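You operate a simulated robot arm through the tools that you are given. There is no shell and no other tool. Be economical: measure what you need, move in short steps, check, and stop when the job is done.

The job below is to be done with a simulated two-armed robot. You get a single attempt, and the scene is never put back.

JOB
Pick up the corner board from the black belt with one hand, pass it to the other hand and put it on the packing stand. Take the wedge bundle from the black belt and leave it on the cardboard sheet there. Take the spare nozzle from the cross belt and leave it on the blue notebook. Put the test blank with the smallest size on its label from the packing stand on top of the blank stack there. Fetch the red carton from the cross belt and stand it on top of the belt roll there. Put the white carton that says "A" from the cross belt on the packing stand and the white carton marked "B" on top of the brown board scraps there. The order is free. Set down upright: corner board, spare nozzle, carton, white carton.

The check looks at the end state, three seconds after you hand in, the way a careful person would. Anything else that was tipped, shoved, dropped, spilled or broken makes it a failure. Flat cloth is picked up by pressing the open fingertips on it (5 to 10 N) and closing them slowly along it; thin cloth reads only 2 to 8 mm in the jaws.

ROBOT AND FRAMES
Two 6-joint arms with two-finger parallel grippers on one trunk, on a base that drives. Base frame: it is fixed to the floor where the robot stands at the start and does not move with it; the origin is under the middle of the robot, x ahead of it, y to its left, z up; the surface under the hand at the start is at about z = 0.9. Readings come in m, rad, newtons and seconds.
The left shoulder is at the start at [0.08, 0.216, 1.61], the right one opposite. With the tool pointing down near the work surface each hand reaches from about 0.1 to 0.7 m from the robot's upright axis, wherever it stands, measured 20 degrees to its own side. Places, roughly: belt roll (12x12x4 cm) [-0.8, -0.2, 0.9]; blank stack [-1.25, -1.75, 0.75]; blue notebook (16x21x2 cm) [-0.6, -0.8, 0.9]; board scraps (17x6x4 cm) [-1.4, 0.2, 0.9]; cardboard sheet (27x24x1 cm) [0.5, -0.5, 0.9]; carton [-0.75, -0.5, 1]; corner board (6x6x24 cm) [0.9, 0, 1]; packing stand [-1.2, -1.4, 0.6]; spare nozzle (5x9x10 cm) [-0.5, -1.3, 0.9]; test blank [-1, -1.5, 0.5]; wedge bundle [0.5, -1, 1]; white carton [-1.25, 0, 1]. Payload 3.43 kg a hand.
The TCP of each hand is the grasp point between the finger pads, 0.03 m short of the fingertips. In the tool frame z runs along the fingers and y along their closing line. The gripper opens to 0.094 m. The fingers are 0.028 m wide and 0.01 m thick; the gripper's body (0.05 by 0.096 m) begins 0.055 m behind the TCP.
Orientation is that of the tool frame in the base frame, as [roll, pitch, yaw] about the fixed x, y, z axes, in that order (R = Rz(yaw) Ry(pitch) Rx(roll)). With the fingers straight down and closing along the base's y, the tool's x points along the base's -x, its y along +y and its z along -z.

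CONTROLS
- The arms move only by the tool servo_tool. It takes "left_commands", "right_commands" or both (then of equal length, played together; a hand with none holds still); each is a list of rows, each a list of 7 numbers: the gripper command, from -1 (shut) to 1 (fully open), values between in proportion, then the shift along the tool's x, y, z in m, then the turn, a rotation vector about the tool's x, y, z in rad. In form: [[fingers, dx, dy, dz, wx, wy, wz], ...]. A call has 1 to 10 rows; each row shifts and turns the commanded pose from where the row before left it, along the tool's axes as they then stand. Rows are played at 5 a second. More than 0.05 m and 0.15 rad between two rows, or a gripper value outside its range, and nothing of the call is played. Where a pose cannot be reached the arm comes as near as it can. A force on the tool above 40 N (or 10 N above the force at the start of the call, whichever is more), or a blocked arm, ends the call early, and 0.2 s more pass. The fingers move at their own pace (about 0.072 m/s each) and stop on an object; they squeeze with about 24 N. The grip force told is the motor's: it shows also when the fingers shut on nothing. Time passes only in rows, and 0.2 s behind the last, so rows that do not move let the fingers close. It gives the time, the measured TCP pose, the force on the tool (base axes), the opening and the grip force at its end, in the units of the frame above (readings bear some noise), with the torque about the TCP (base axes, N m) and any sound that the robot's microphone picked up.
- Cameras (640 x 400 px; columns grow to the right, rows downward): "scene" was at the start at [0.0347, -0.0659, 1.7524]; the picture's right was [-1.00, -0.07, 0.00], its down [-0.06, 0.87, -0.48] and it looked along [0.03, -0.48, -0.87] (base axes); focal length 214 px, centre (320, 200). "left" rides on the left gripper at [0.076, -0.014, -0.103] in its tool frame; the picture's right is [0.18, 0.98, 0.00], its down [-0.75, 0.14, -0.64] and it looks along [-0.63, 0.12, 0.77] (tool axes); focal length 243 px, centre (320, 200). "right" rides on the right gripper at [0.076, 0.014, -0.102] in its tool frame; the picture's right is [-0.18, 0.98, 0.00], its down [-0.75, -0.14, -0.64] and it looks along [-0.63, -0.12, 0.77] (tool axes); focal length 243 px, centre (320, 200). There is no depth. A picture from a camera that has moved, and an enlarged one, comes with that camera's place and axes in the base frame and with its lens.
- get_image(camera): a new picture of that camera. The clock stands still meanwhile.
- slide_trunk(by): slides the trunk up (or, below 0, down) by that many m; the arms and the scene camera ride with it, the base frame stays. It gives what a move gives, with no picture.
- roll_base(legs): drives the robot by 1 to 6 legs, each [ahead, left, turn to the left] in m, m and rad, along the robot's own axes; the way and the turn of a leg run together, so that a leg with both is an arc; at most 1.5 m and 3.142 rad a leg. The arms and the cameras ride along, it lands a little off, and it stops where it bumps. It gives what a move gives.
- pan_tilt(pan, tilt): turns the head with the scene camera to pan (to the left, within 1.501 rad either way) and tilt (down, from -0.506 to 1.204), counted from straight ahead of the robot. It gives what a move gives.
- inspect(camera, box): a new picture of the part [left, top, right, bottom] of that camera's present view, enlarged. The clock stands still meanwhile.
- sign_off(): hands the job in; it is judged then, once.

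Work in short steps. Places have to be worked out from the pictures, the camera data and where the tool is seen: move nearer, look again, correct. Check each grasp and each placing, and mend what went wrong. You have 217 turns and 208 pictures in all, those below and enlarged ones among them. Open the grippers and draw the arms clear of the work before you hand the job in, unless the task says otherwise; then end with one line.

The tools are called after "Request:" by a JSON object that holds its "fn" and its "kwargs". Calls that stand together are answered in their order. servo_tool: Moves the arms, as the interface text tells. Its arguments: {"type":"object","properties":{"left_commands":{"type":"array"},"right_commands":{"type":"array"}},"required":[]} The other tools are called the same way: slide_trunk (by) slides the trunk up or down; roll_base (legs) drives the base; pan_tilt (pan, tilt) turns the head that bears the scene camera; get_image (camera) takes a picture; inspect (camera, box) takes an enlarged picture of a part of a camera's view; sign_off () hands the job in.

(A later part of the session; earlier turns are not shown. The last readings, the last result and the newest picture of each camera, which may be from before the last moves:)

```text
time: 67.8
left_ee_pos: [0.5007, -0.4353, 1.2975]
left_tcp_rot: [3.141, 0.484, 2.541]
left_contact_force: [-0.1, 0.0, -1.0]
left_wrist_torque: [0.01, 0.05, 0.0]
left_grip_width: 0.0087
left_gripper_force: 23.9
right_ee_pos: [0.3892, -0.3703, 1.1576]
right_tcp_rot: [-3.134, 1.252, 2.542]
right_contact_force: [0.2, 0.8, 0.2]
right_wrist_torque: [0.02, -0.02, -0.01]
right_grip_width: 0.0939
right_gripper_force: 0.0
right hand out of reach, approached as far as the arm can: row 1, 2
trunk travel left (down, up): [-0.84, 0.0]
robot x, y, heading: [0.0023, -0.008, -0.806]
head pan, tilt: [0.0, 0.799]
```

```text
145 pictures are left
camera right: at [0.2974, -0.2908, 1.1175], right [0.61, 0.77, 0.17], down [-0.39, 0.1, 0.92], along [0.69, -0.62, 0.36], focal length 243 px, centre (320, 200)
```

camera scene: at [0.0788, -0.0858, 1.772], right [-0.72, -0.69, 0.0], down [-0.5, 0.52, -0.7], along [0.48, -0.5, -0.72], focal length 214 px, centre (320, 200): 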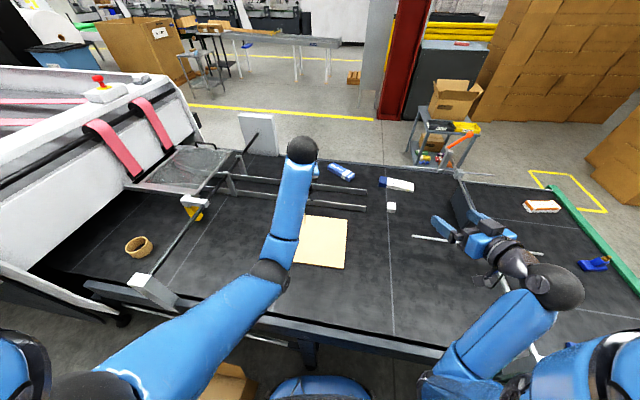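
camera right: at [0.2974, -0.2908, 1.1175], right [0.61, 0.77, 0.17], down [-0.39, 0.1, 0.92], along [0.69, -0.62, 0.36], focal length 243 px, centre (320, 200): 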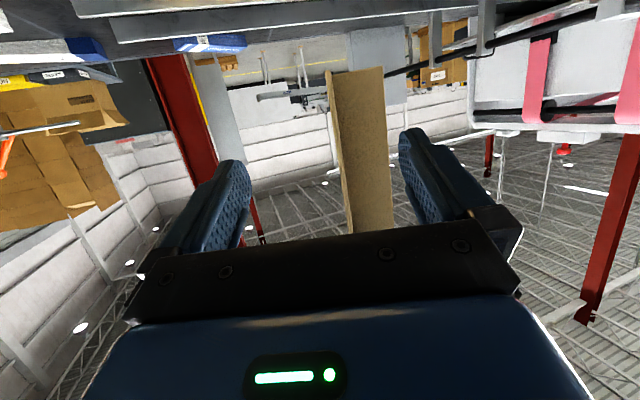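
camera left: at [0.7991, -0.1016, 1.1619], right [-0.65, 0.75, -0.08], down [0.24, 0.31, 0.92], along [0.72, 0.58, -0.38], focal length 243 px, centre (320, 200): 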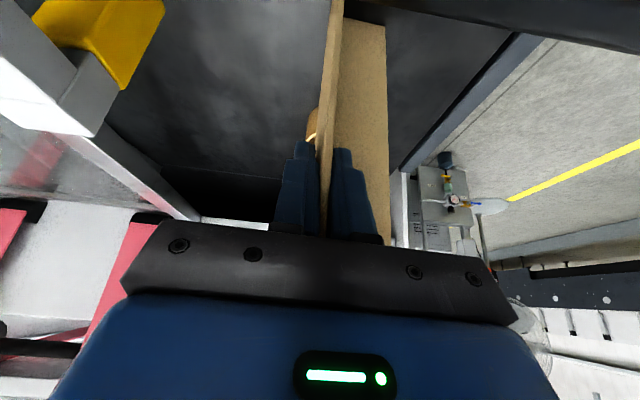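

The leg edge lies between the fingers, 1 cm off centre. I move in 12 cm.

Request:
{"fn": "servo_tool", "kwargs": {"right_commands": [[1, -0.0107, 0.005, 0.0283, 0, 0, 0], [1, -0.0107, 0.005, 0.0283, 0, 0, 0], [1, -0.0107, 0, 0.0283, 0, 0, 0], [1, -0.0107, 0, 0.0283, 0, 0, 0]]}}

Request:
{"fn": "get_image", "kwargs": {"camera": "right"}}

Request:
{"fn": "inspect", "kwargs": {"camera": "scene", "box": [220, 110, 460, 290]}}

```text
time: 68.8
left_ee_pos: [0.4995, -0.4357, 1.2986]
left_tcp_rot: [3.141, 0.483, 2.542]
left_contact_force: [0.0, -0.4, -0.5]
left_wrist_torque: [0.0, 0.04, 0.03]
left_grip_width: 0.0087
left_gripper_force: 24.0
right_ee_pos: [0.4921, -0.4343, 1.1637]
right_tcp_rot: [-3.138, 1.253, 2.537]
right_contact_force: [1.3, -0.6, -0.3]
right_wrist_torque: [0.01, 0.0, -0.05]
right_grip_width: 0.0941
right_gripper_force: 0.0
trunk travel left (down, up): [-0.84, 0.0]
robot x, y, heading: [0.0001, -0.0065, -0.807]
head pan, tilt: [0.0, 0.799]
```

```text
144 pictures are left
camera right: at [0.401, -0.3531, 1.1237], right [0.61, 0.77, 0.17], down [-0.39, 0.1, 0.92], along [0.69, -0.63, 0.36], focal length 243 px, centre (320, 200)
```

right: 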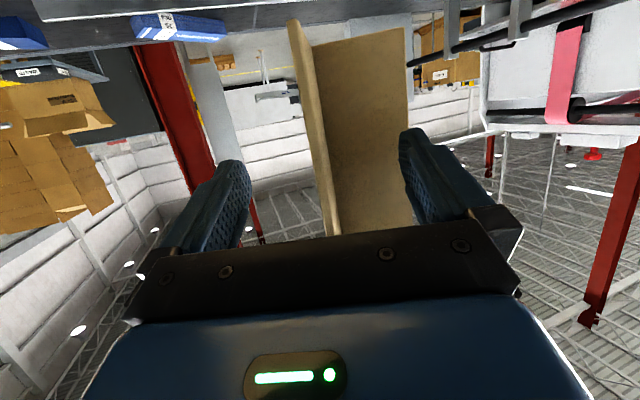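

```text
2.22 times, centred on (340, 200) of scene
camera zoom: at [0.0788, -0.0877, 1.7718], right [-0.72, -0.69, 0.0], down [-0.5, 0.52, -0.7], along [0.48, -0.5, -0.72], focal length 477 px, centre (276, 200)
```

zoom: 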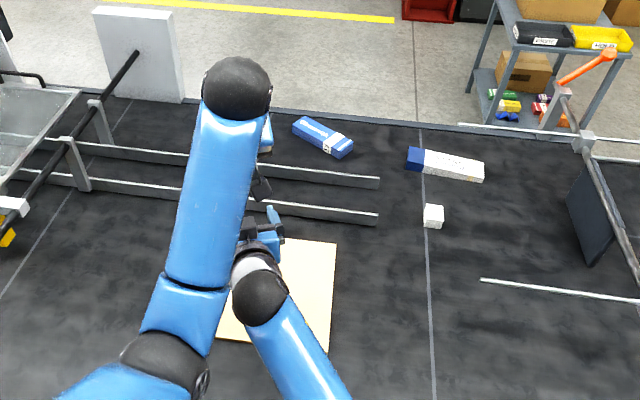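

The leg is centred between the right fingers. I close the right hand while the left holds.

Request:
{"fn": "servo_tool", "kwargs": {"right_commands": [[0.3, 0, 0, 0, 0, 0, 0], [-0.4, 0, 0, 0, 0, 0, 0], [-1, 0, 0, 0, 0, 0, 0], [-1, 0, 0, 0, 0, 0, 0], [-1, 0, 0, 0, 0, 0, 0]]}}

Request:
{"fn": "get_image", "kwargs": {"camera": "right"}}

```text
time: 70.0
left_ee_pos: [0.4984, -0.4361, 1.2987]
left_tcp_rot: [-3.141, 0.485, 2.541]
left_contact_force: [-2.6, -4.0, -0.4]
left_wrist_torque: [-0.26, 0.29, 0.03]
left_grip_width: 0.0089
left_gripper_force: 24.0
right_ee_pos: [0.4924, -0.4329, 1.1643]
right_tcp_rot: [-3.138, 1.254, 2.537]
right_contact_force: [3.0, 3.6, -0.4]
right_wrist_torque: [-0.17, 0.17, 0.05]
right_grip_width: 0.0088
right_gripper_force: 24.6
trunk travel left (down, up): [-0.84, 0.0]
robot x, y, heading: [-0.0026, -0.0042, -0.805]
head pan, tilt: [0.0, 0.799]
```

```text
142 pictures are left
camera right: at [0.4005, -0.352, 1.1243], right [0.61, 0.77, 0.17], down [-0.39, 0.1, 0.92], along [0.69, -0.62, 0.36], focal length 243 px, centre (320, 200)
```

right: 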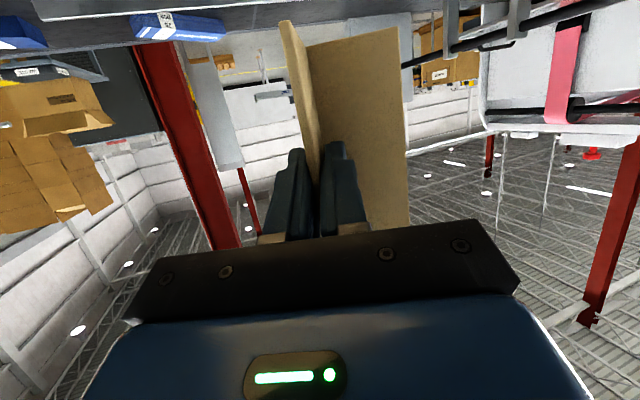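

Right hand has it. I open the left hand and retract it up along its fingers.

Request:
{"fn": "servo_tool", "kwargs": {"left_commands": [[-0.3, 0, 0, 0, 0, 0, 0], [0.3, 0, 0, 0, 0, 0, 0], [0.6, 0, 0, 0, 0, 0, 0], [0.6, 0, 0, -0.04, 0, 0, 0], [0.6, 0, 0, -0.04, 0, 0, 0], [0.6, 0, 0, -0.04, 0, -0.1, 0], [0.6, 0, 0.03, -0.02, 0, -0.14, 0], [0.6, 0, 0.03, -0.02, 0, -0.14, 0], [0.6, 0, 0.03, 0, 0, -0.14, 0], [0.6, 0, 0.03, 0, 0, -0.14, 0]]}}

Request:
{"fn": "get_image", "kwargs": {"camera": "scene"}}

Request:
{"fn": "get_image", "kwargs": {"camera": "right"}}

```text
time: 72.2
left_ee_pos: [0.5287, -0.3364, 1.3939]
left_tcp_rot: [-3.141, 1.146, 2.54]
left_contact_force: [0.3, 0.0, 0.0]
left_wrist_torque: [0.01, -0.01, 0.0]
left_grip_width: 0.0753
left_gripper_force: 0.2
left hand out of reach, approached as far as the arm can: row 4, 5, 6
right_ee_pos: [0.4918, -0.4318, 1.1638]
right_tcp_rot: [-3.135, 1.255, 2.54]
right_contact_force: [-0.1, 0.6, -0.7]
right_wrist_torque: [0.01, 0.05, -0.01]
right_grip_width: 0.0088
right_gripper_force: 24.3
trunk travel left (down, up): [-0.84, 0.0]
robot x, y, heading: [0.0048, -0.006, -0.802]
head pan, tilt: [0.0, 0.799]
```

```text
141 pictures are left
camera scene: at [0.0787, -0.0849, 1.772], right [-0.72, -0.69, 0.0], down [-0.5, 0.52, -0.7], along [0.48, -0.5, -0.72], focal length 214 px, centre (320, 200)
```

scene: 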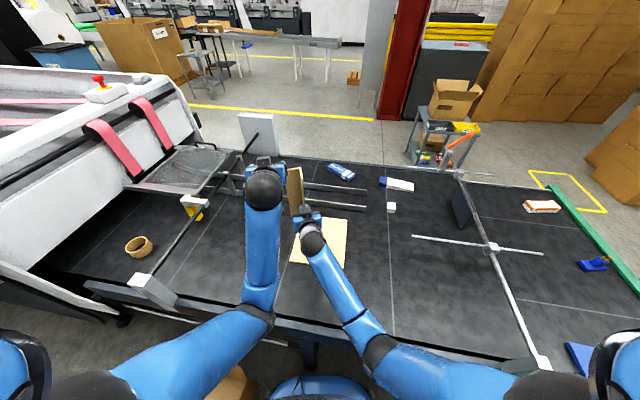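

```text
140 pictures are left
camera right: at [0.4007, -0.3511, 1.1246], right [0.61, 0.77, 0.17], down [-0.39, 0.1, 0.92], along [0.69, -0.62, 0.36], focal length 243 px, centre (320, 200)
```

right: 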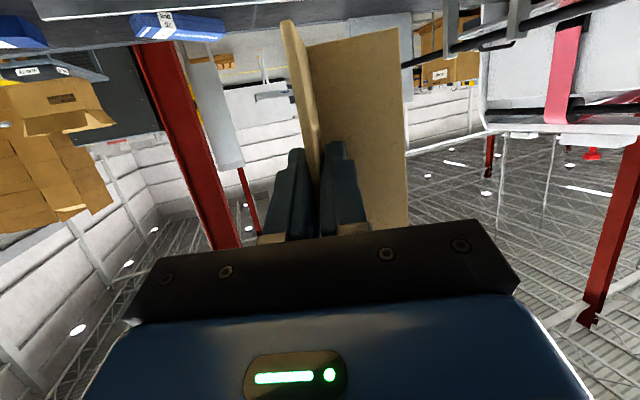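

Handover done. I raise and pull in the right hand before turning toward the cross belt.

Request:
{"fn": "servo_tool", "kwargs": {"left_commands": [[0.6, -0.02, 0.0, -0.03, 0, -0.1, 0], [0.6, -0.02, 0.0, -0.03, 0, 0, 0], [0.6, -0.02, 0.0, -0.03, 0, 0, 0], [0.6, 0, 0, 0, 0, 0, 0], [0.6, 0, 0, 0, 0, 0, 0], [0.6, 0, 0, 0, 0, 0, 0]], "right_commands": [[-1, -0.038, 0, -0.0126, 0, 0, 0], [-1, -0.038, 0, -0.0126, 0, 0, 0], [-1, -0.038, 0, -0.0126, 0, 0, 0], [-1, 0.0126, -0.01, -0.038, 0, 0, 0], [-1, 0.0126, -0.01, -0.038, 0, 0, 0], [-1, 0.0126, -0.01, -0.038, 0, 0, 0]]}}

Request:
{"fn": "roll_base", "kwargs": {"legs": [[0, 0, -1.2]]}}

Request:
{"fn": "get_image", "kwargs": {"camera": "scene"}}

```text
time: 73.7
left_ee_pos: [0.4764, -0.302, 1.4825]
left_tcp_rot: [3.136, 1.244, 2.538]
left_contact_force: [0.2, -0.9, 0.8]
left_wrist_torque: [-0.02, 0.02, -0.03]
left_grip_width: 0.075
left_gripper_force: 0.1
right_ee_pos: [0.3739, -0.3876, 1.2844]
right_tcp_rot: [-3.139, 1.256, 2.536]
right_contact_force: [0.3, 0.0, -0.9]
right_wrist_torque: [0.02, 0.06, 0.03]
right_grip_width: 0.009
right_gripper_force: 24.4
trunk travel left (down, up): [-0.84, 0.0]
robot x, y, heading: [0.0022, -0.0052, -0.806]
head pan, tilt: [0.0, 0.799]
```

```text
time: 77.0
left_ee_pos: [-0.0967, -0.5573, 1.4808]
left_tcp_rot: [3.141, 1.244, 1.348]
left_contact_force: [0.6, 0.6, 0.2]
left_wrist_torque: [0.0, 0.0, 0.02]
left_grip_width: 0.0751
left_gripper_force: 0.2
right_ee_pos: [-0.2146, -0.4935, 1.285]
right_tcp_rot: [-3.136, 1.256, 1.348]
right_contact_force: [-0.1, 0.6, -1.0]
right_wrist_torque: [0.07, 0.02, 0.01]
right_grip_width: 0.0086
right_gripper_force: 24.2
trunk travel left (down, up): [-0.84, 0.0]
robot x, y, heading: [0.0047, -0.0035, -1.997]
head pan, tilt: [0.0, 0.799]
```

```text
139 pictures are left
camera scene: at [-0.0425, -0.107, 1.7721], right [-0.91, 0.41, 0.0], down [0.3, 0.65, -0.7], along [-0.29, -0.63, -0.72], focal length 214 px, centre (320, 200)
```

scene: 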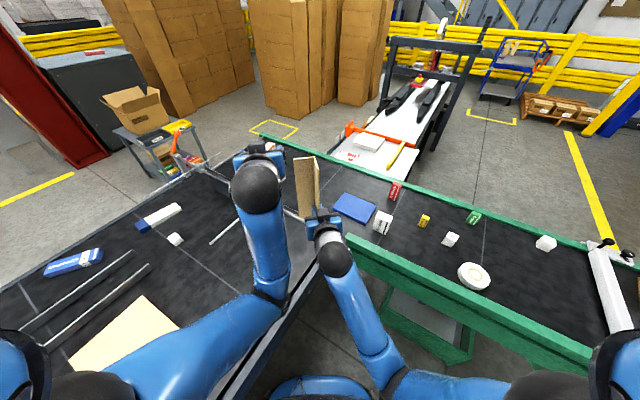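

The whole cross belt and the stand are in view; I zoom in on both.

Request:
{"fn": "inspect", "kwargs": {"camera": "scene", "box": [320, 160, 500, 300]}}

Request:
{"fn": "inspect", "kwargs": {"camera": "scene", "box": [320, 30, 480, 200]}}

Request:
{"fn": "inspect", "kwargs": {"camera": "scene", "box": [460, 180, 640, 340]}}

```text
2.86 times, centred on (410, 230) of scene
camera zoom: at [-0.0425, -0.107, 1.7721], right [-0.91, 0.41, 0.0], down [0.3, 0.65, -0.7], along [-0.29, -0.63, -0.72], focal length 613 px, centre (63, 114)
```

zoom: 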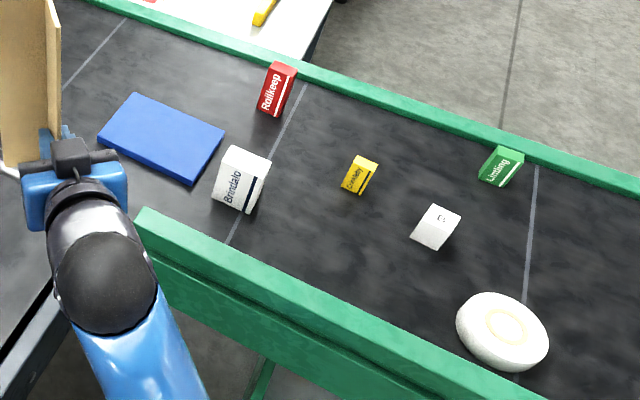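

```text
2.35 times, centred on (400, 115) of scene
camera zoom: at [-0.0425, -0.107, 1.7721], right [-0.91, 0.41, 0.0], down [0.3, 0.65, -0.7], along [-0.29, -0.63, -0.72], focal length 505 px, centre (132, 400)
```

zoom: 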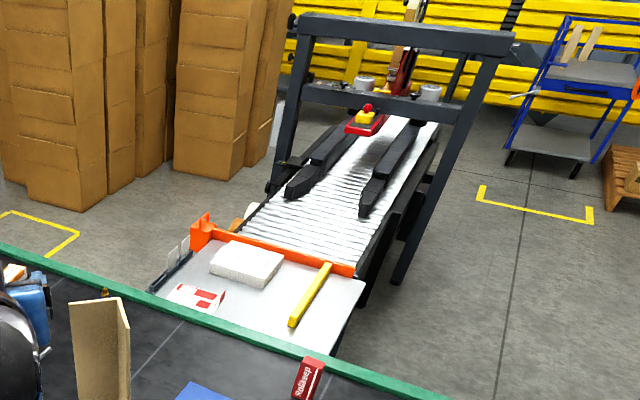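

```text
2.50 times, centred on (550, 260) of scene
camera zoom: at [-0.0425, -0.107, 1.7721], right [-0.91, 0.41, 0.0], down [0.3, 0.65, -0.7], along [-0.29, -0.63, -0.72], focal length 536 px, centre (-255, 50)
```

zoom: 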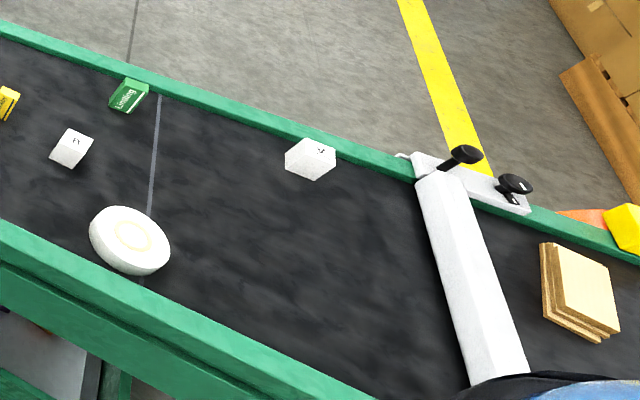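

Very informative. I look further right to find where the cross belt ends.

Request:
{"fn": "pan_tilt", "kwargs": {"pan": -1.0, "tilt": 0.6}}

Request:
{"fn": "get_image", "kwargs": {"camera": "scene"}}

```text
time: 78.3
left_ee_pos: [-0.0982, -0.5585, 1.4812]
left_tcp_rot: [3.138, 1.244, 1.347]
left_contact_force: [-0.1, -0.2, -0.8]
left_wrist_torque: [0.02, 0.0, -0.01]
left_grip_width: 0.0754
left_gripper_force: 0.1
right_ee_pos: [-0.216, -0.4956, 1.2846]
right_tcp_rot: [-3.141, 1.252, 1.345]
right_contact_force: [0.4, -0.1, -1.3]
right_wrist_torque: [-0.01, 0.0, -0.01]
right_grip_width: 0.009
right_gripper_force: 23.8
trunk travel left (down, up): [-0.84, 0.0]
robot x, y, heading: [0.0022, -0.0064, -1.993]
head pan, tilt: [-1.0, 0.6]
```

```text
135 pictures are left
camera scene: at [-0.0993, -0.0478, 1.7887], right [-0.14, 0.99, 0.0], down [0.56, 0.08, -0.82], along [-0.82, -0.12, -0.57], focal length 214 px, centre (320, 200)
```

scene: 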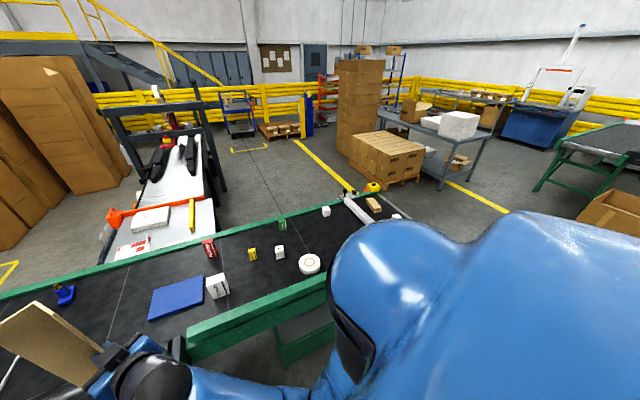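

The cross belt ends near (-1.4, 0.3) with open floor beyond. I check the way behind before driving round it.

Request:
{"fn": "pan_tilt", "kwargs": {"pan": -1.5, "tilt": 0.5}}

Request:
{"fn": "get_image", "kwargs": {"camera": "scene"}}

```text
time: 79.2
left_ee_pos: [-0.0998, -0.5578, 1.4804]
left_tcp_rot: [3.138, 1.243, 1.345]
left_contact_force: [-0.4, -0.8, 0.2]
left_wrist_torque: [-0.01, -0.01, 0.01]
left_grip_width: 0.0752
left_gripper_force: 0.1
right_ee_pos: [-0.2144, -0.4959, 1.2845]
right_tcp_rot: [-3.14, 1.252, 1.343]
right_contact_force: [-0.7, 0.6, -1.7]
right_wrist_torque: [0.05, 0.0, 0.05]
right_grip_width: 0.0089
right_gripper_force: 24.2
trunk travel left (down, up): [-0.84, 0.0]
robot x, y, heading: [0.0041, -0.0058, -1.996]
head pan, tilt: [-1.499, 0.499]
```

```text
134 pictures are left
camera scene: at [-0.0967, -0.0027, 1.7979], right [0.35, 0.94, 0.0], down [0.45, -0.17, -0.88], along [-0.82, 0.31, -0.48], focal length 214 px, centre (320, 200)
```

scene: 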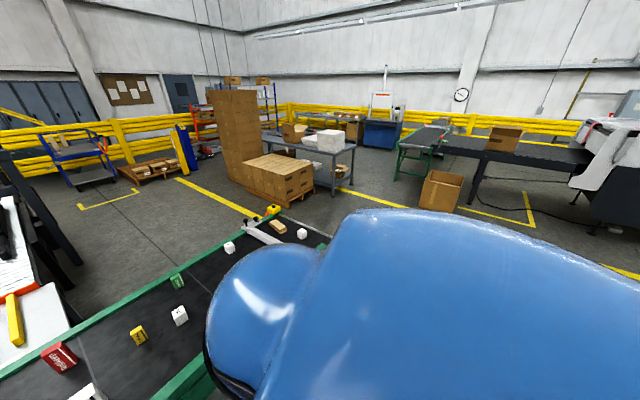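

Floor looks open. I drive parallel to the cross belt past its end, then across to the far side.

Request:
{"fn": "roll_base", "kwargs": {"legs": [[-0.416, -0.682, 0], [-0.416, -0.682, 0]]}}

Request:
{"fn": "get_image", "kwargs": {"camera": "scene"}}

```text
time: 87.4
left_ee_pos: [-0.9981, 0.7663, 1.4801]
left_tcp_rot: [3.142, 1.243, 1.344]
left_contact_force: [0.0, -0.4, 0.0]
left_wrist_torque: [-0.01, -0.01, 0.06]
left_grip_width: 0.0752
left_gripper_force: 0.1
right_ee_pos: [-1.1145, 0.8297, 1.2843]
right_tcp_rot: [-3.137, 1.253, 1.342]
right_contact_force: [-0.4, 0.1, -1.1]
right_wrist_torque: [0.04, -0.01, 0.0]
right_grip_width: 0.0089
right_gripper_force: 23.8
trunk travel left (down, up): [-0.84, 0.0]
robot x, y, heading: [-0.8957, 1.3229, -2.006]
head pan, tilt: [-1.499, 0.499]
```

```text
133 pictures are left
camera scene: at [-0.9918, 1.3216, 1.798], right [0.35, 0.94, 0.0], down [0.45, -0.17, -0.88], along [-0.82, 0.31, -0.48], focal length 214 px, centre (320, 200)
```

scene: 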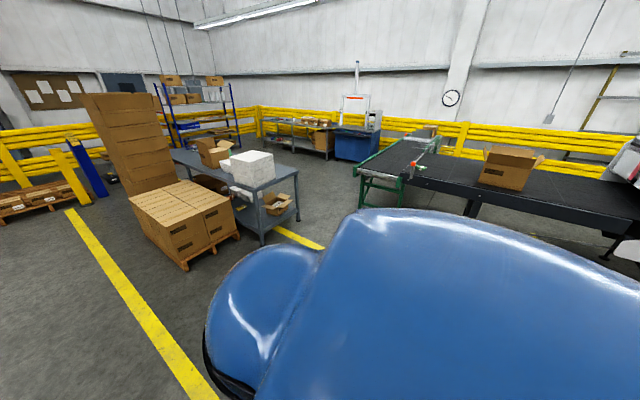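

Clear; pallets stay 0.8 m off. I cross to the far side.

Request:
{"fn": "roll_base", "kwargs": {"legs": [[0.725, -0.442, 0], [0.725, -0.442, 0]]}}

Request:
{"fn": "pan_tilt", "kwargs": {"pan": 0.5, "tilt": 0.6}}

Request:
{"fn": "get_image", "kwargs": {"camera": "scene"}}

```text
time: 96.1
left_ee_pos: [-2.3945, -0.2, 1.4818]
left_tcp_rot: [3.141, 1.246, 1.355]
left_contact_force: [-0.5, 0.5, -0.5]
left_wrist_torque: [0.02, 0.02, 0.01]
left_grip_width: 0.0752
left_gripper_force: 0.1
right_ee_pos: [-2.5107, -0.1374, 1.2849]
right_tcp_rot: [-3.136, 1.254, 1.356]
right_contact_force: [0.6, -0.6, -0.1]
right_wrist_torque: [0.04, 0.01, -0.04]
right_grip_width: 0.0088
right_gripper_force: 23.8
trunk travel left (down, up): [-0.84, 0.0]
robot x, y, heading: [-2.3031, 0.355, -1.993]
head pan, tilt: [-1.499, 0.499]
```

```text
time: 98.0
left_ee_pos: [-2.395, -0.1993, 1.4807]
left_tcp_rot: [3.139, 1.244, 1.352]
left_contact_force: [-0.2, -0.1, -0.2]
left_wrist_torque: [0.04, -0.01, 0.04]
left_grip_width: 0.0753
left_gripper_force: 0.1
right_ee_pos: [-2.513, -0.1389, 1.284]
right_tcp_rot: [-3.138, 1.255, 1.35]
right_contact_force: [0.1, 0.1, -1.1]
right_wrist_torque: [0.07, 0.01, 0.01]
right_grip_width: 0.0091
right_gripper_force: 24.0
trunk travel left (down, up): [-0.84, 0.0]
robot x, y, heading: [-2.3024, 0.3524, -1.992]
head pan, tilt: [0.499, 0.6]
```

```text
132 pictures are left
camera scene: at [-2.3053, 0.2367, 1.7888], right [-1.0, -0.08, 0.0], down [-0.04, 0.56, -0.82], along [0.06, -0.82, -0.57], focal length 214 px, centre (320, 200)
```

scene: 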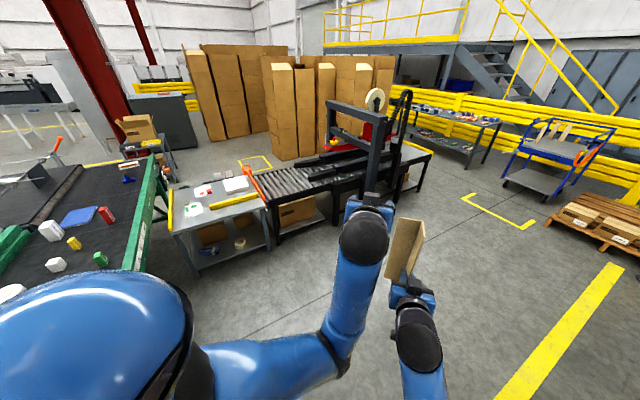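

The stand is in view (near edge about fwd 0.12 in belt direction). I turn to face it and drive up to it, stopping a little short.

Request:
{"fn": "roll_base", "kwargs": {"legs": [[0, 0, 1.02], [1.2, -0.07, 0]]}}

Request:
{"fn": "pan_tilt", "kwargs": {"pan": 0.0, "tilt": 0.85}}

Request:
{"fn": "get_image", "kwargs": {"camera": "scene"}}

```text
time: 106.7
left_ee_pos: [-1.2561, -1.0379, 1.4809]
left_tcp_rot: [3.139, 1.246, 2.379]
left_contact_force: [-0.3, 0.7, -0.8]
left_wrist_torque: [0.02, 0.0, 0.01]
left_grip_width: 0.0753
left_gripper_force: 0.1
right_ee_pos: [-1.3676, -1.1047, 1.285]
right_tcp_rot: [-3.139, 1.255, 2.379]
right_contact_force: [0.2, 0.2, -1.5]
right_wrist_torque: [0.01, 0.04, 0.03]
right_grip_width: 0.0087
right_gripper_force: 24.0
trunk travel left (down, up): [-0.84, 0.0]
robot x, y, heading: [-1.676, -0.6683, -0.959]
head pan, tilt: [0.499, 0.6]
```

```text
time: 107.6
left_ee_pos: [-1.255, -1.0375, 1.4807]
left_tcp_rot: [3.137, 1.243, 2.378]
left_contact_force: [0.9, -0.2, 0.4]
left_wrist_torque: [0.0, 0.03, -0.02]
left_grip_width: 0.0754
left_gripper_force: 0.0
right_ee_pos: [-1.3678, -1.1072, 1.2848]
right_tcp_rot: [-3.139, 1.253, 2.375]
right_contact_force: [0.1, 0.3, -0.2]
right_wrist_torque: [0.03, 0.03, -0.01]
right_grip_width: 0.0088
right_gripper_force: 24.4
trunk travel left (down, up): [-0.84, 0.0]
robot x, y, heading: [-1.6807, -0.6708, -0.961]
head pan, tilt: [0.0, 0.85]
```

```text
131 pictures are left
camera scene: at [-1.6164, -0.7593, 1.7679], right [-0.82, -0.57, 0.0], down [-0.43, 0.62, -0.66], along [0.38, -0.54, -0.75], focal length 214 px, centre (320, 200)
```

scene: 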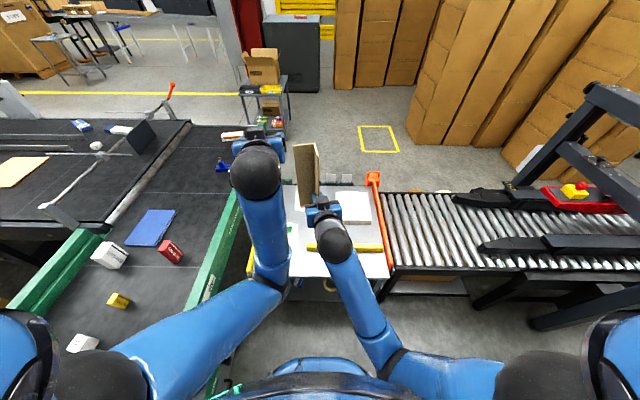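

I zoom on the stand's top to see the blanks and free space.

Request:
{"fn": "inspect", "kwargs": {"camera": "scene", "box": [220, 150, 420, 300]}}

Request:
{"fn": "get_image", "kwargs": {"camera": "left"}}

```text
2.67 times, centred on (320, 225) of scene
camera zoom: at [-1.6164, -0.7593, 1.7679], right [-0.82, -0.57, 0.0], down [-0.43, 0.62, -0.66], along [0.38, -0.54, -0.75], focal length 572 px, centre (320, 133)
```

zoom: 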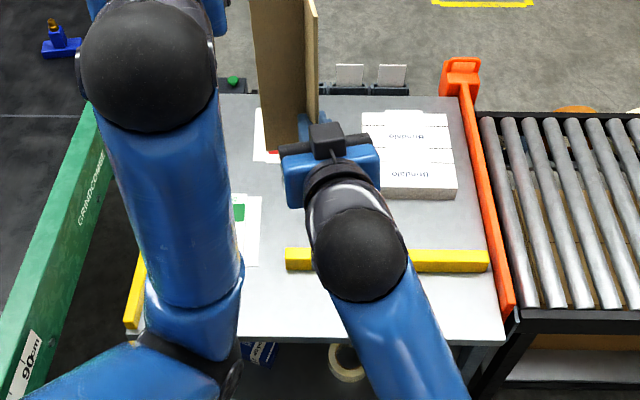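

```text
129 pictures are left
camera left: at [-1.3531, -0.966, 1.4406], right [0.63, 0.75, -0.17], down [-0.17, 0.35, 0.92], along [0.75, -0.55, 0.35], focal length 243 px, centre (320, 200)
```

left: 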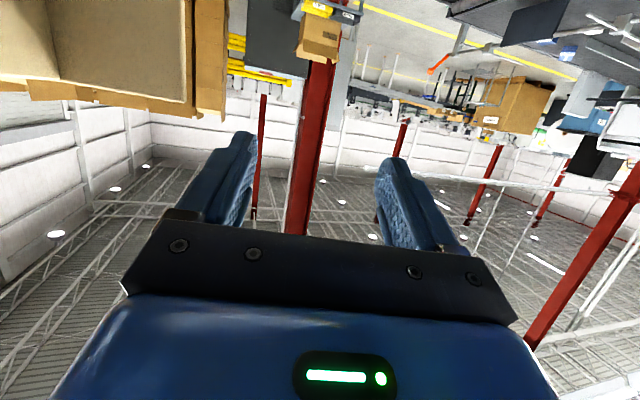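

The left arm hides the blanks; I swing it left, away over the rail at height.

Request:
{"fn": "servo_tool", "kwargs": {"left_commands": [[0.6, 0, 0.045, 0, 0, 0, 0], [0.6, 0, 0.045, 0, 0, 0, 0], [0.6, 0, 0.045, 0, 0, 0, 0], [0.6, 0, 0.045, 0, 0, 0, 0], [0.6, 0, 0.045, 0, 0, 0, 0], [0.6, 0, 0.045, 0, 0, 0, 0]]}}

Request:
{"fn": "get_image", "kwargs": {"camera": "scene"}}

Request:
{"fn": "inspect", "kwargs": {"camera": "scene", "box": [220, 160, 400, 290]}}

```text
time: 109.0
left_ee_pos: [-1.0543, -0.8564, 1.4834]
left_tcp_rot: [-3.138, 1.244, 2.384]
left_contact_force: [0.3, -0.2, -0.3]
left_wrist_torque: [0.0, 0.01, 0.0]
left_grip_width: 0.075
left_gripper_force: 0.1
left hand out of reach, approached as far as the arm can: row 2, 3, 4
right_ee_pos: [-1.3673, -1.1047, 1.2842]
right_tcp_rot: [-3.134, 1.253, 2.382]
right_contact_force: [-0.4, 0.7, -0.8]
right_wrist_torque: [0.01, 0.05, -0.06]
right_grip_width: 0.009
right_gripper_force: 24.7
trunk travel left (down, up): [-0.84, 0.0]
robot x, y, heading: [-1.6773, -0.6694, -0.968]
head pan, tilt: [0.0, 0.85]
```

```text
128 pictures are left
camera scene: at [-1.6145, -0.7562, 1.7679], right [-0.82, -0.57, 0.0], down [-0.43, 0.62, -0.66], along [0.37, -0.54, -0.75], focal length 214 px, centre (320, 200)
```

scene: 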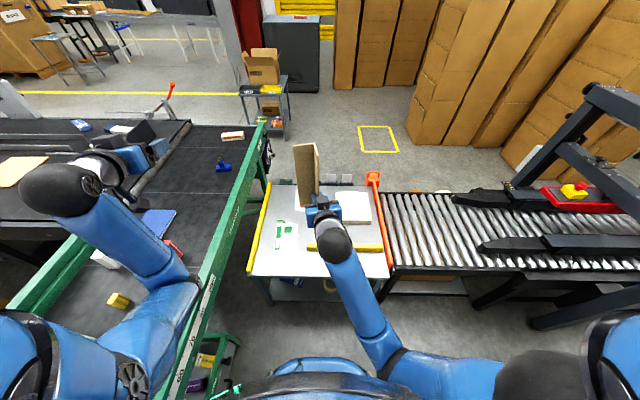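

```text
3.08 times, centred on (310, 225) of scene
camera zoom: at [-1.6145, -0.7562, 1.7679], right [-0.82, -0.57, 0.0], down [-0.43, 0.62, -0.66], along [0.37, -0.54, -0.75], focal length 660 px, centre (351, 123)
```

zoom: 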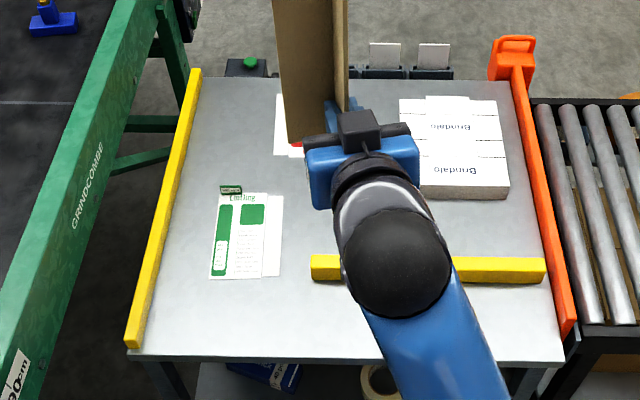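

Stand has a green and a red blank, the printed stack at the right and a free front-left area. I'll set the corner board in the front-left free area. First left hand comes back in and up, then I drive 8 cm closer and lower the trunk.

Request:
{"fn": "servo_tool", "kwargs": {"left_commands": [[0.6, -0.03, -0.035, 0.01, 0, 0, 0], [0.6, -0.03, -0.035, 0.01, 0, 0, 0], [0.6, -0.03, -0.035, 0.01, 0, 0, 0], [0.6, -0.03, -0.035, 0.01, 0, 0, 0], [0.6, -0.03, -0.02, 0.01, 0, 0, 0]]}}

Request:
{"fn": "roll_base", "kwargs": {"legs": [[0.08, 0, 0]]}}

Request:
{"fn": "slide_trunk", "kwargs": {"by": -0.45}}

Request:
{"fn": "get_image", "kwargs": {"camera": "scene"}}

Request:
{"fn": "get_image", "kwargs": {"camera": "right"}}

```text
time: 110.2
left_ee_pos: [-1.0992, -1.0446, 1.6101]
left_tcp_rot: [3.135, 1.242, 2.375]
left_contact_force: [0.1, -0.2, -0.2]
left_wrist_torque: [-0.01, -0.03, 0.03]
left_grip_width: 0.0753
left_gripper_force: 0.1
right_ee_pos: [-1.3697, -1.1075, 1.2832]
right_tcp_rot: [3.14, 1.252, 2.371]
right_contact_force: [-0.6, 0.1, -1.3]
right_wrist_torque: [0.02, 0.02, 0.02]
right_grip_width: 0.0087
right_gripper_force: 24.5
trunk travel left (down, up): [-0.84, 0.0]
robot x, y, heading: [-1.678, -0.6638, -0.964]
head pan, tilt: [0.0, 0.85]
```

```text
time: 111.2
left_ee_pos: [-1.0626, -1.0896, 1.6178]
left_tcp_rot: [-3.134, 1.256, 2.39]
left_contact_force: [-0.6, 0.9, 1.2]
left_wrist_torque: [-0.04, -0.01, -0.03]
left_grip_width: 0.0752
left_gripper_force: 0.0
right_ee_pos: [-1.3308, -1.1575, 1.2911]
right_tcp_rot: [-3.129, 1.267, 2.388]
right_contact_force: [-1.3, 1.1, -0.3]
right_wrist_torque: [0.02, 0.02, -0.01]
right_grip_width: 0.009
right_gripper_force: 23.1
trunk travel left (down, up): [-0.84, 0.0]
robot x, y, heading: [-1.6303, -0.7353, -0.966]
head pan, tilt: [0.0, 0.85]
```

```text
refused: -0.45 is not a number from -0.4 to 0.4
```

```text
126 pictures are left
camera scene: at [-1.5832, -0.8057, 1.7694], right [-0.82, -0.57, 0.0], down [-0.42, 0.61, -0.67], along [0.38, -0.55, -0.74], focal length 214 px, centre (320, 200)
```

scene: 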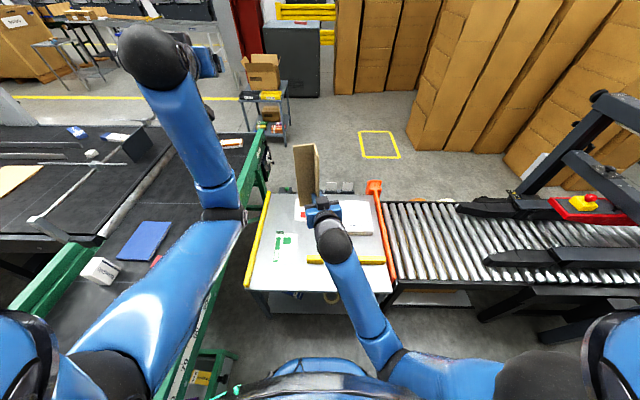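

```text
125 pictures are left
camera right: at [-1.4088, -1.0639, 1.2498], right [0.72, 0.67, 0.17], down [-0.37, 0.17, 0.91], along [0.58, -0.72, 0.37], focal length 243 px, centre (320, 200)
```

right: 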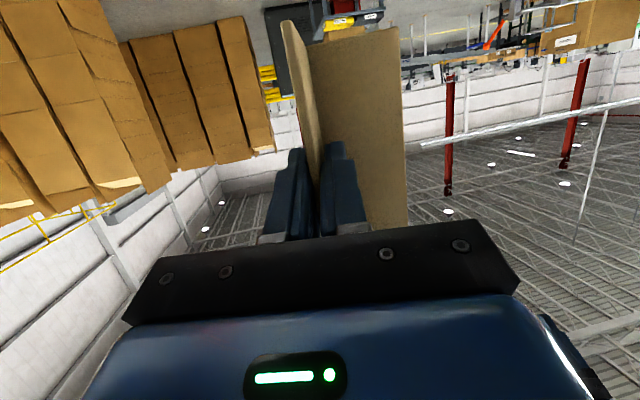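

I lower the trunk in allowed steps, checking clearance.

Request:
{"fn": "slide_trunk", "kwargs": {"by": -0.38}}

Request:
{"fn": "get_image", "kwargs": {"camera": "scene"}}

```text
time: 114.9
left_ee_pos: [-1.0529, -1.1034, 1.2313]
left_tcp_rot: [3.14, 1.247, 2.382]
left_contact_force: [-0.3, 0.4, -0.1]
left_wrist_torque: [0.02, -0.01, 0.0]
left_grip_width: 0.0752
left_gripper_force: 0.0
right_ee_pos: [-1.3236, -1.1697, 0.9043]
right_tcp_rot: [-3.141, 1.253, 2.38]
right_contact_force: [0.0, 0.4, -0.5]
right_wrist_torque: [0.02, 0.02, 0.01]
right_grip_width: 0.0087
right_gripper_force: 23.9
trunk travel left (down, up): [-0.46, 0.38]
robot x, y, heading: [-1.6339, -0.7321, -0.964]
head pan, tilt: [0.0, 0.85]
```

```text
124 pictures are left
camera scene: at [-1.5723, -0.8225, 1.3879], right [-0.82, -0.57, 0.0], down [-0.43, 0.62, -0.66], along [0.38, -0.54, -0.75], focal length 214 px, centre (320, 200)
```

scene: 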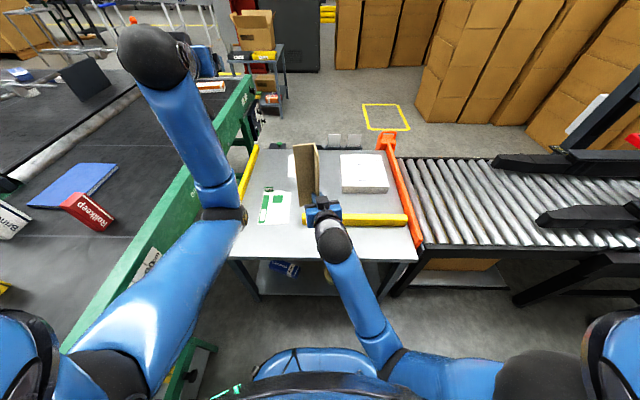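

The free strip in front of the yellow bar is about 17 cm deep; I'll set the board at its right part, out of the blanks' way. I shift the right hand right and look.

Request:
{"fn": "servo_tool", "kwargs": {"right_commands": [[-1, 0, -0.0433, 0, 0, 0, 0], [-1, 0, -0.0433, 0, 0, 0, 0], [-1, 0, -0.0433, 0, 0, 0, 0], [-1, 0, -0.0433, 0, 0, 0, 0], [-1, 0, -0.0433, 0, 0, 0, 0], [-1, 0, -0.0433, 0, 0, 0, 0]]}}

Request:
{"fn": "slide_trunk", "kwargs": {"by": -0.2}}

Request:
{"fn": "get_image", "kwargs": {"camera": "scene"}}

```text
time: 116.3
left_ee_pos: [-1.0539, -1.1048, 1.2297]
left_tcp_rot: [3.137, 1.245, 2.38]
left_contact_force: [-1.4, -0.9, -0.5]
left_wrist_torque: [-0.02, -0.02, 0.0]
left_grip_width: 0.0754
left_gripper_force: 0.1
right_ee_pos: [-1.5048, -1.358, 0.9045]
right_tcp_rot: [-3.141, 1.252, 2.379]
right_contact_force: [0.2, 0.2, -0.1]
right_wrist_torque: [0.0, 0.04, -0.01]
right_grip_width: 0.0089
right_gripper_force: 24.3
trunk travel left (down, up): [-0.46, 0.38]
robot x, y, heading: [-1.6349, -0.7333, -0.967]
head pan, tilt: [0.0, 0.85]
```

```text
time: 118.5
left_ee_pos: [-1.0564, -1.101, 1.0318]
left_tcp_rot: [3.142, 1.251, 2.385]
left_contact_force: [0.4, 0.3, -0.7]
left_wrist_torque: [0.01, 0.0, -0.02]
left_grip_width: 0.0751
left_gripper_force: 0.1
right_ee_pos: [-1.5055, -1.3551, 0.7073]
right_tcp_rot: [-3.134, 1.255, 2.383]
right_contact_force: [-11.0, 10.1, 15.5]
right_wrist_torque: [-0.2, -0.13, -0.07]
right_grip_width: 0.0089
right_gripper_force: 23.6
trunk travel left (down, up): [-0.26, 0.58]
robot x, y, heading: [-1.6332, -0.7275, -0.965]
head pan, tilt: [0.0, 0.85]
```

```text
123 pictures are left
camera scene: at [-1.5742, -0.8192, 1.1883], right [-0.82, -0.57, 0.0], down [-0.43, 0.62, -0.66], along [0.38, -0.54, -0.75], focal length 214 px, centre (320, 200)
```

scene: 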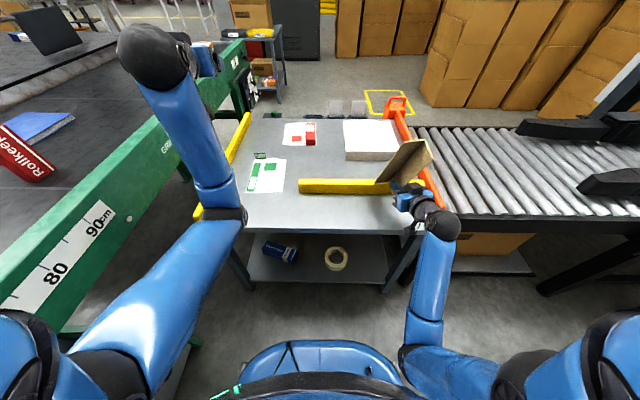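

The board touched the yellow bar's front (force pointing back and up). I raise 4 cm, pull back 3.5 cm and lower gently.

Request:
{"fn": "slide_trunk", "kwargs": {"by": 0.04}}

Request:
{"fn": "servo_tool", "kwargs": {"right_commands": [[-1, 0.006, 0.005, -0.019, 0, 0, 0], [-1, 0.006, 0.003, -0.019, 0, 0, 0]]}}

Request:
{"fn": "inspect", "kwargs": {"camera": "scene", "box": [280, 100, 480, 260]}}

Request:
{"fn": "get_image", "kwargs": {"camera": "left"}}

```text
time: 119.3
left_ee_pos: [-1.0528, -1.1041, 1.0699]
left_tcp_rot: [3.137, 1.246, 2.381]
left_contact_force: [0.6, -0.5, 0.1]
left_wrist_torque: [0.01, 0.0, 0.01]
left_grip_width: 0.0751
left_gripper_force: 0.1
right_ee_pos: [-1.5026, -1.3584, 0.7437]
right_tcp_rot: [-3.141, 1.251, 2.378]
right_contact_force: [0.0, -0.2, -1.3]
right_wrist_torque: [0.0, 0.0, 0.03]
right_grip_width: 0.0088
right_gripper_force: 23.9
trunk travel left (down, up): [-0.3, 0.54]
robot x, y, heading: [-1.6344, -0.7313, -0.965]
head pan, tilt: [0.0, 0.85]
```

```text
time: 119.9
left_ee_pos: [-1.0531, -1.1033, 1.0705]
left_tcp_rot: [3.137, 1.246, 2.382]
left_contact_force: [0.2, 0.9, 0.0]
left_wrist_torque: [0.03, -0.01, 0.04]
left_grip_width: 0.0751
left_gripper_force: 0.1
right_ee_pos: [-1.5264, -1.3233, 0.7453]
right_tcp_rot: [-3.141, 1.251, 2.379]
right_contact_force: [0.1, -0.2, 0.3]
right_wrist_torque: [-0.01, 0.02, -0.01]
right_grip_width: 0.0088
right_gripper_force: 24.0
trunk travel left (down, up): [-0.3, 0.54]
robot x, y, heading: [-1.6331, -0.7318, -0.966]
head pan, tilt: [0.0, 0.85]
```

```text
2.50 times, centred on (380, 180) of scene
camera zoom: at [-1.5725, -0.8224, 1.2279], right [-0.82, -0.57, 0.0], down [-0.43, 0.62, -0.66], along [0.38, -0.54, -0.75], focal length 536 px, centre (170, 250)
```

zoom: 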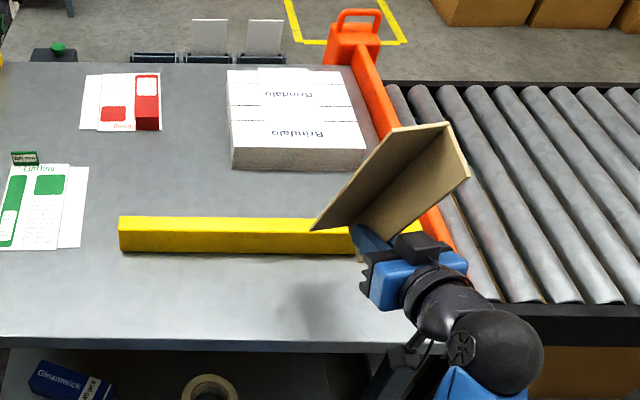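

```text
121 pictures are left
camera left: at [-1.1521, -1.0321, 1.0305], right [0.63, 0.76, -0.17], down [-0.17, 0.35, 0.92], along [0.76, -0.55, 0.35], focal length 243 px, centre (320, 200)
```

left: 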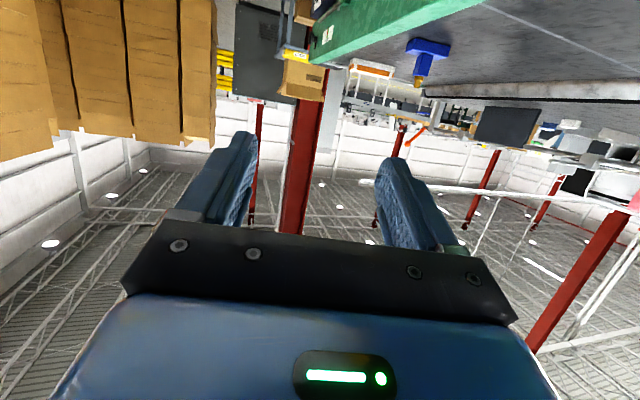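

The footprint projects onto the free strip in front of the bar. I lower 6 cm, then feel for contact.

Request:
{"fn": "slide_trunk", "kwargs": {"by": -0.055}}

Request:
{"fn": "servo_tool", "kwargs": {"right_commands": [[-1, 0.0095, 0, 0.003, 0, 0, 0], [-1, 0.0095, 0, 0.003, 0, 0, 0]]}}

Request:
{"fn": "inspect", "kwargs": {"camera": "scene", "box": [280, 80, 480, 240]}}

```text
time: 120.9
left_ee_pos: [-1.054, -1.1036, 1.0163]
left_tcp_rot: [3.139, 1.246, 2.385]
left_contact_force: [-0.1, -0.2, 0.6]
left_wrist_torque: [-0.05, 0.0, -0.02]
left_grip_width: 0.0752
left_gripper_force: 0.0
right_ee_pos: [-1.5267, -1.3241, 0.6897]
right_tcp_rot: [-3.139, 1.253, 2.38]
right_contact_force: [-0.3, 0.6, -1.0]
right_wrist_torque: [0.01, -0.03, -0.02]
right_grip_width: 0.0088
right_gripper_force: 24.2
trunk travel left (down, up): [-0.245, 0.595]
robot x, y, heading: [-1.633, -0.7327, -0.964]
head pan, tilt: [0.0, 0.85]
```

```text
time: 121.5
left_ee_pos: [-1.0528, -1.1042, 1.0154]
left_tcp_rot: [3.14, 1.248, 2.382]
left_contact_force: [-0.3, 0.8, 0.5]
left_wrist_torque: [0.0, 0.0, -0.04]
left_grip_width: 0.0751
left_gripper_force: 0.0
right_ee_pos: [-1.5264, -1.3242, 0.6734]
right_tcp_rot: [-3.138, 1.259, 2.383]
right_contact_force: [-0.2, -0.8, 6.6]
right_wrist_torque: [-0.07, -0.08, 0.0]
right_grip_width: 0.0085
right_gripper_force: 24.0
trunk travel left (down, up): [-0.245, 0.595]
robot x, y, heading: [-1.636, -0.7327, -0.964]
head pan, tilt: [0.0, 0.85]
```

```text
2.50 times, centred on (380, 160) of scene
camera zoom: at [-1.5724, -0.8217, 1.1732], right [-0.82, -0.57, 0.0], down [-0.43, 0.62, -0.66], along [0.38, -0.54, -0.75], focal length 536 px, centre (170, 300)
```

zoom: 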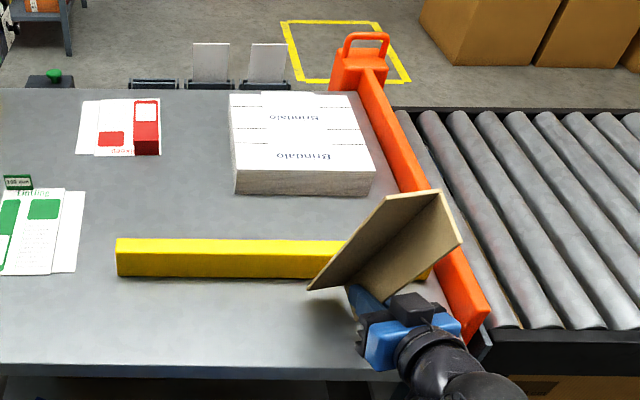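

Contact at 6.6 N with bottom at z≈.60: it stands on the stand. I release slowly and draw straight back.

Request:
{"fn": "servo_tool", "kwargs": {"right_commands": [[-0.7, 0, 0, 0, 0, 0, 0], [-0.4, 0, 0, 0, 0, 0, 0], [0, 0, 0, 0, 0, 0, 0], [0, 0, 0, 0, 0, 0, 0], [0, -0.003, 0, -0.03, 0, 0, 0], [0, -0.003, 0, -0.04, 0, 0, 0], [0, -0.003, 0, -0.04, 0, 0, 0]]}}

Request:
{"fn": "get_image", "kwargs": {"camera": "scene"}}

```text
time: 123.1
left_ee_pos: [-1.0536, -1.1031, 1.0153]
left_tcp_rot: [3.138, 1.247, 2.381]
left_contact_force: [0.5, -0.1, 0.1]
left_wrist_torque: [-0.01, -0.01, 0.01]
left_grip_width: 0.075
left_gripper_force: 0.0
right_ee_pos: [-1.5982, -1.2765, 0.6981]
right_tcp_rot: [-3.14, 1.255, 2.379]
right_contact_force: [-0.1, -0.8, -0.1]
right_wrist_torque: [-0.02, -0.01, -0.01]
right_grip_width: 0.047
right_gripper_force: 0.1
right hand out of reach, approached as far as the arm can: row 7
trunk travel left (down, up): [-0.245, 0.595]
robot x, y, heading: [-1.6357, -0.7355, -0.96]
head pan, tilt: [0.0, 0.85]
```

```text
119 pictures are left
camera scene: at [-1.5726, -0.8228, 1.1729], right [-0.82, -0.57, 0.0], down [-0.43, 0.62, -0.66], along [0.38, -0.54, -0.75], focal length 214 px, centre (320, 200)
```

scene: 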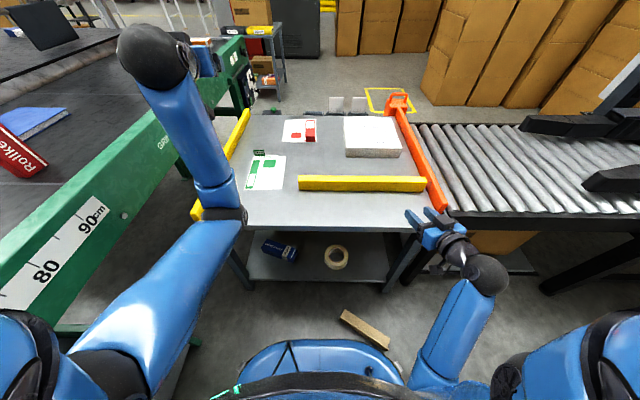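

The board fell: it now lies on the floor in front of the base, so it had not been standing on the table (likely slid up in the grip at the bar). I pull the right hand up clear and look down at it.

Request:
{"fn": "servo_tool", "kwargs": {"right_commands": [[1, -0.03, -0.01, -0.01, 0, 0, 0], [1, -0.03, -0.01, -0.01, 0, 0, 0], [1, -0.04, -0.02, 0.0, 0, 0, 0]]}}

Request:
{"fn": "pan_tilt", "kwargs": {"pan": -0.3, "tilt": 1.2}}

Request:
{"fn": "get_image", "kwargs": {"camera": "scene"}}

Request:
{"fn": "inspect", "kwargs": {"camera": "scene", "box": [220, 180, 440, 330]}}

```text
time: 123.9
left_ee_pos: [-1.0523, -1.1053, 1.0141]
left_tcp_rot: [3.137, 1.246, 2.38]
left_contact_force: [-0.1, 0.8, 0.2]
left_wrist_torque: [0.02, -0.02, 0.0]
left_grip_width: 0.0754
left_gripper_force: 0.2
right_ee_pos: [-1.6156, -1.331, 0.7895]
right_tcp_rot: [-3.142, 1.254, 2.375]
right_contact_force: [-0.4, -0.7, 0.8]
right_wrist_torque: [0.02, -0.02, 0.0]
right_grip_width: 0.094
right_gripper_force: 0.0
right hand out of reach, approached as far as the arm can: row 1, 2
trunk travel left (down, up): [-0.245, 0.595]
robot x, y, heading: [-1.6325, -0.7353, -0.963]
head pan, tilt: [0.0, 0.85]
```

```text
time: 124.7
left_ee_pos: [-1.0531, -1.1048, 1.0151]
left_tcp_rot: [3.138, 1.245, 2.382]
left_contact_force: [0.9, -0.4, -0.1]
left_wrist_torque: [0.02, -0.03, -0.01]
left_grip_width: 0.0751
left_gripper_force: 0.0
right_ee_pos: [-1.6161, -1.3309, 0.7907]
right_tcp_rot: [-3.14, 1.252, 2.378]
right_contact_force: [0.4, 0.1, -0.2]
right_wrist_torque: [-0.01, 0.0, -0.02]
right_grip_width: 0.0939
right_gripper_force: 0.0
trunk travel left (down, up): [-0.245, 0.595]
robot x, y, heading: [-1.6327, -0.7356, -0.967]
head pan, tilt: [-0.3, 1.201]
```

```text
118 pictures are left
camera scene: at [-1.6, -0.8117, 1.1492], right [-0.95, -0.3, 0.0], down [-0.28, 0.89, -0.36], along [0.11, -0.35, -0.93], focal length 214 px, centre (320, 200)
```

scene: 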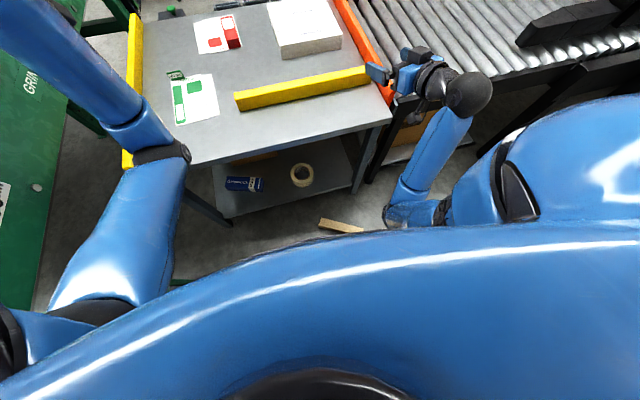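

```text
2.67 times, centred on (330, 255) of scene
camera zoom: at [-1.6, -0.8117, 1.1492], right [-0.95, -0.3, 0.0], down [-0.28, 0.89, -0.36], along [0.11, -0.35, -0.93], focal length 572 px, centre (293, 53)
```

zoom: 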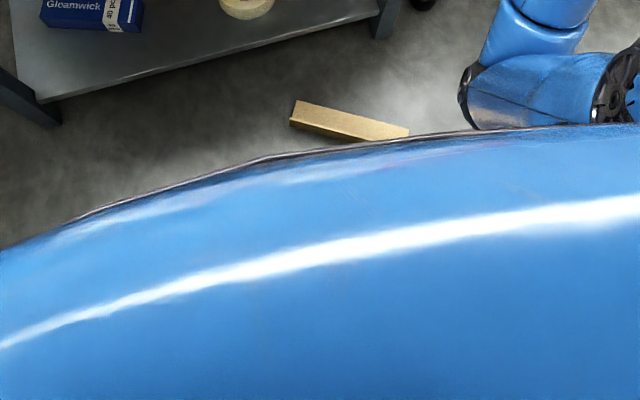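

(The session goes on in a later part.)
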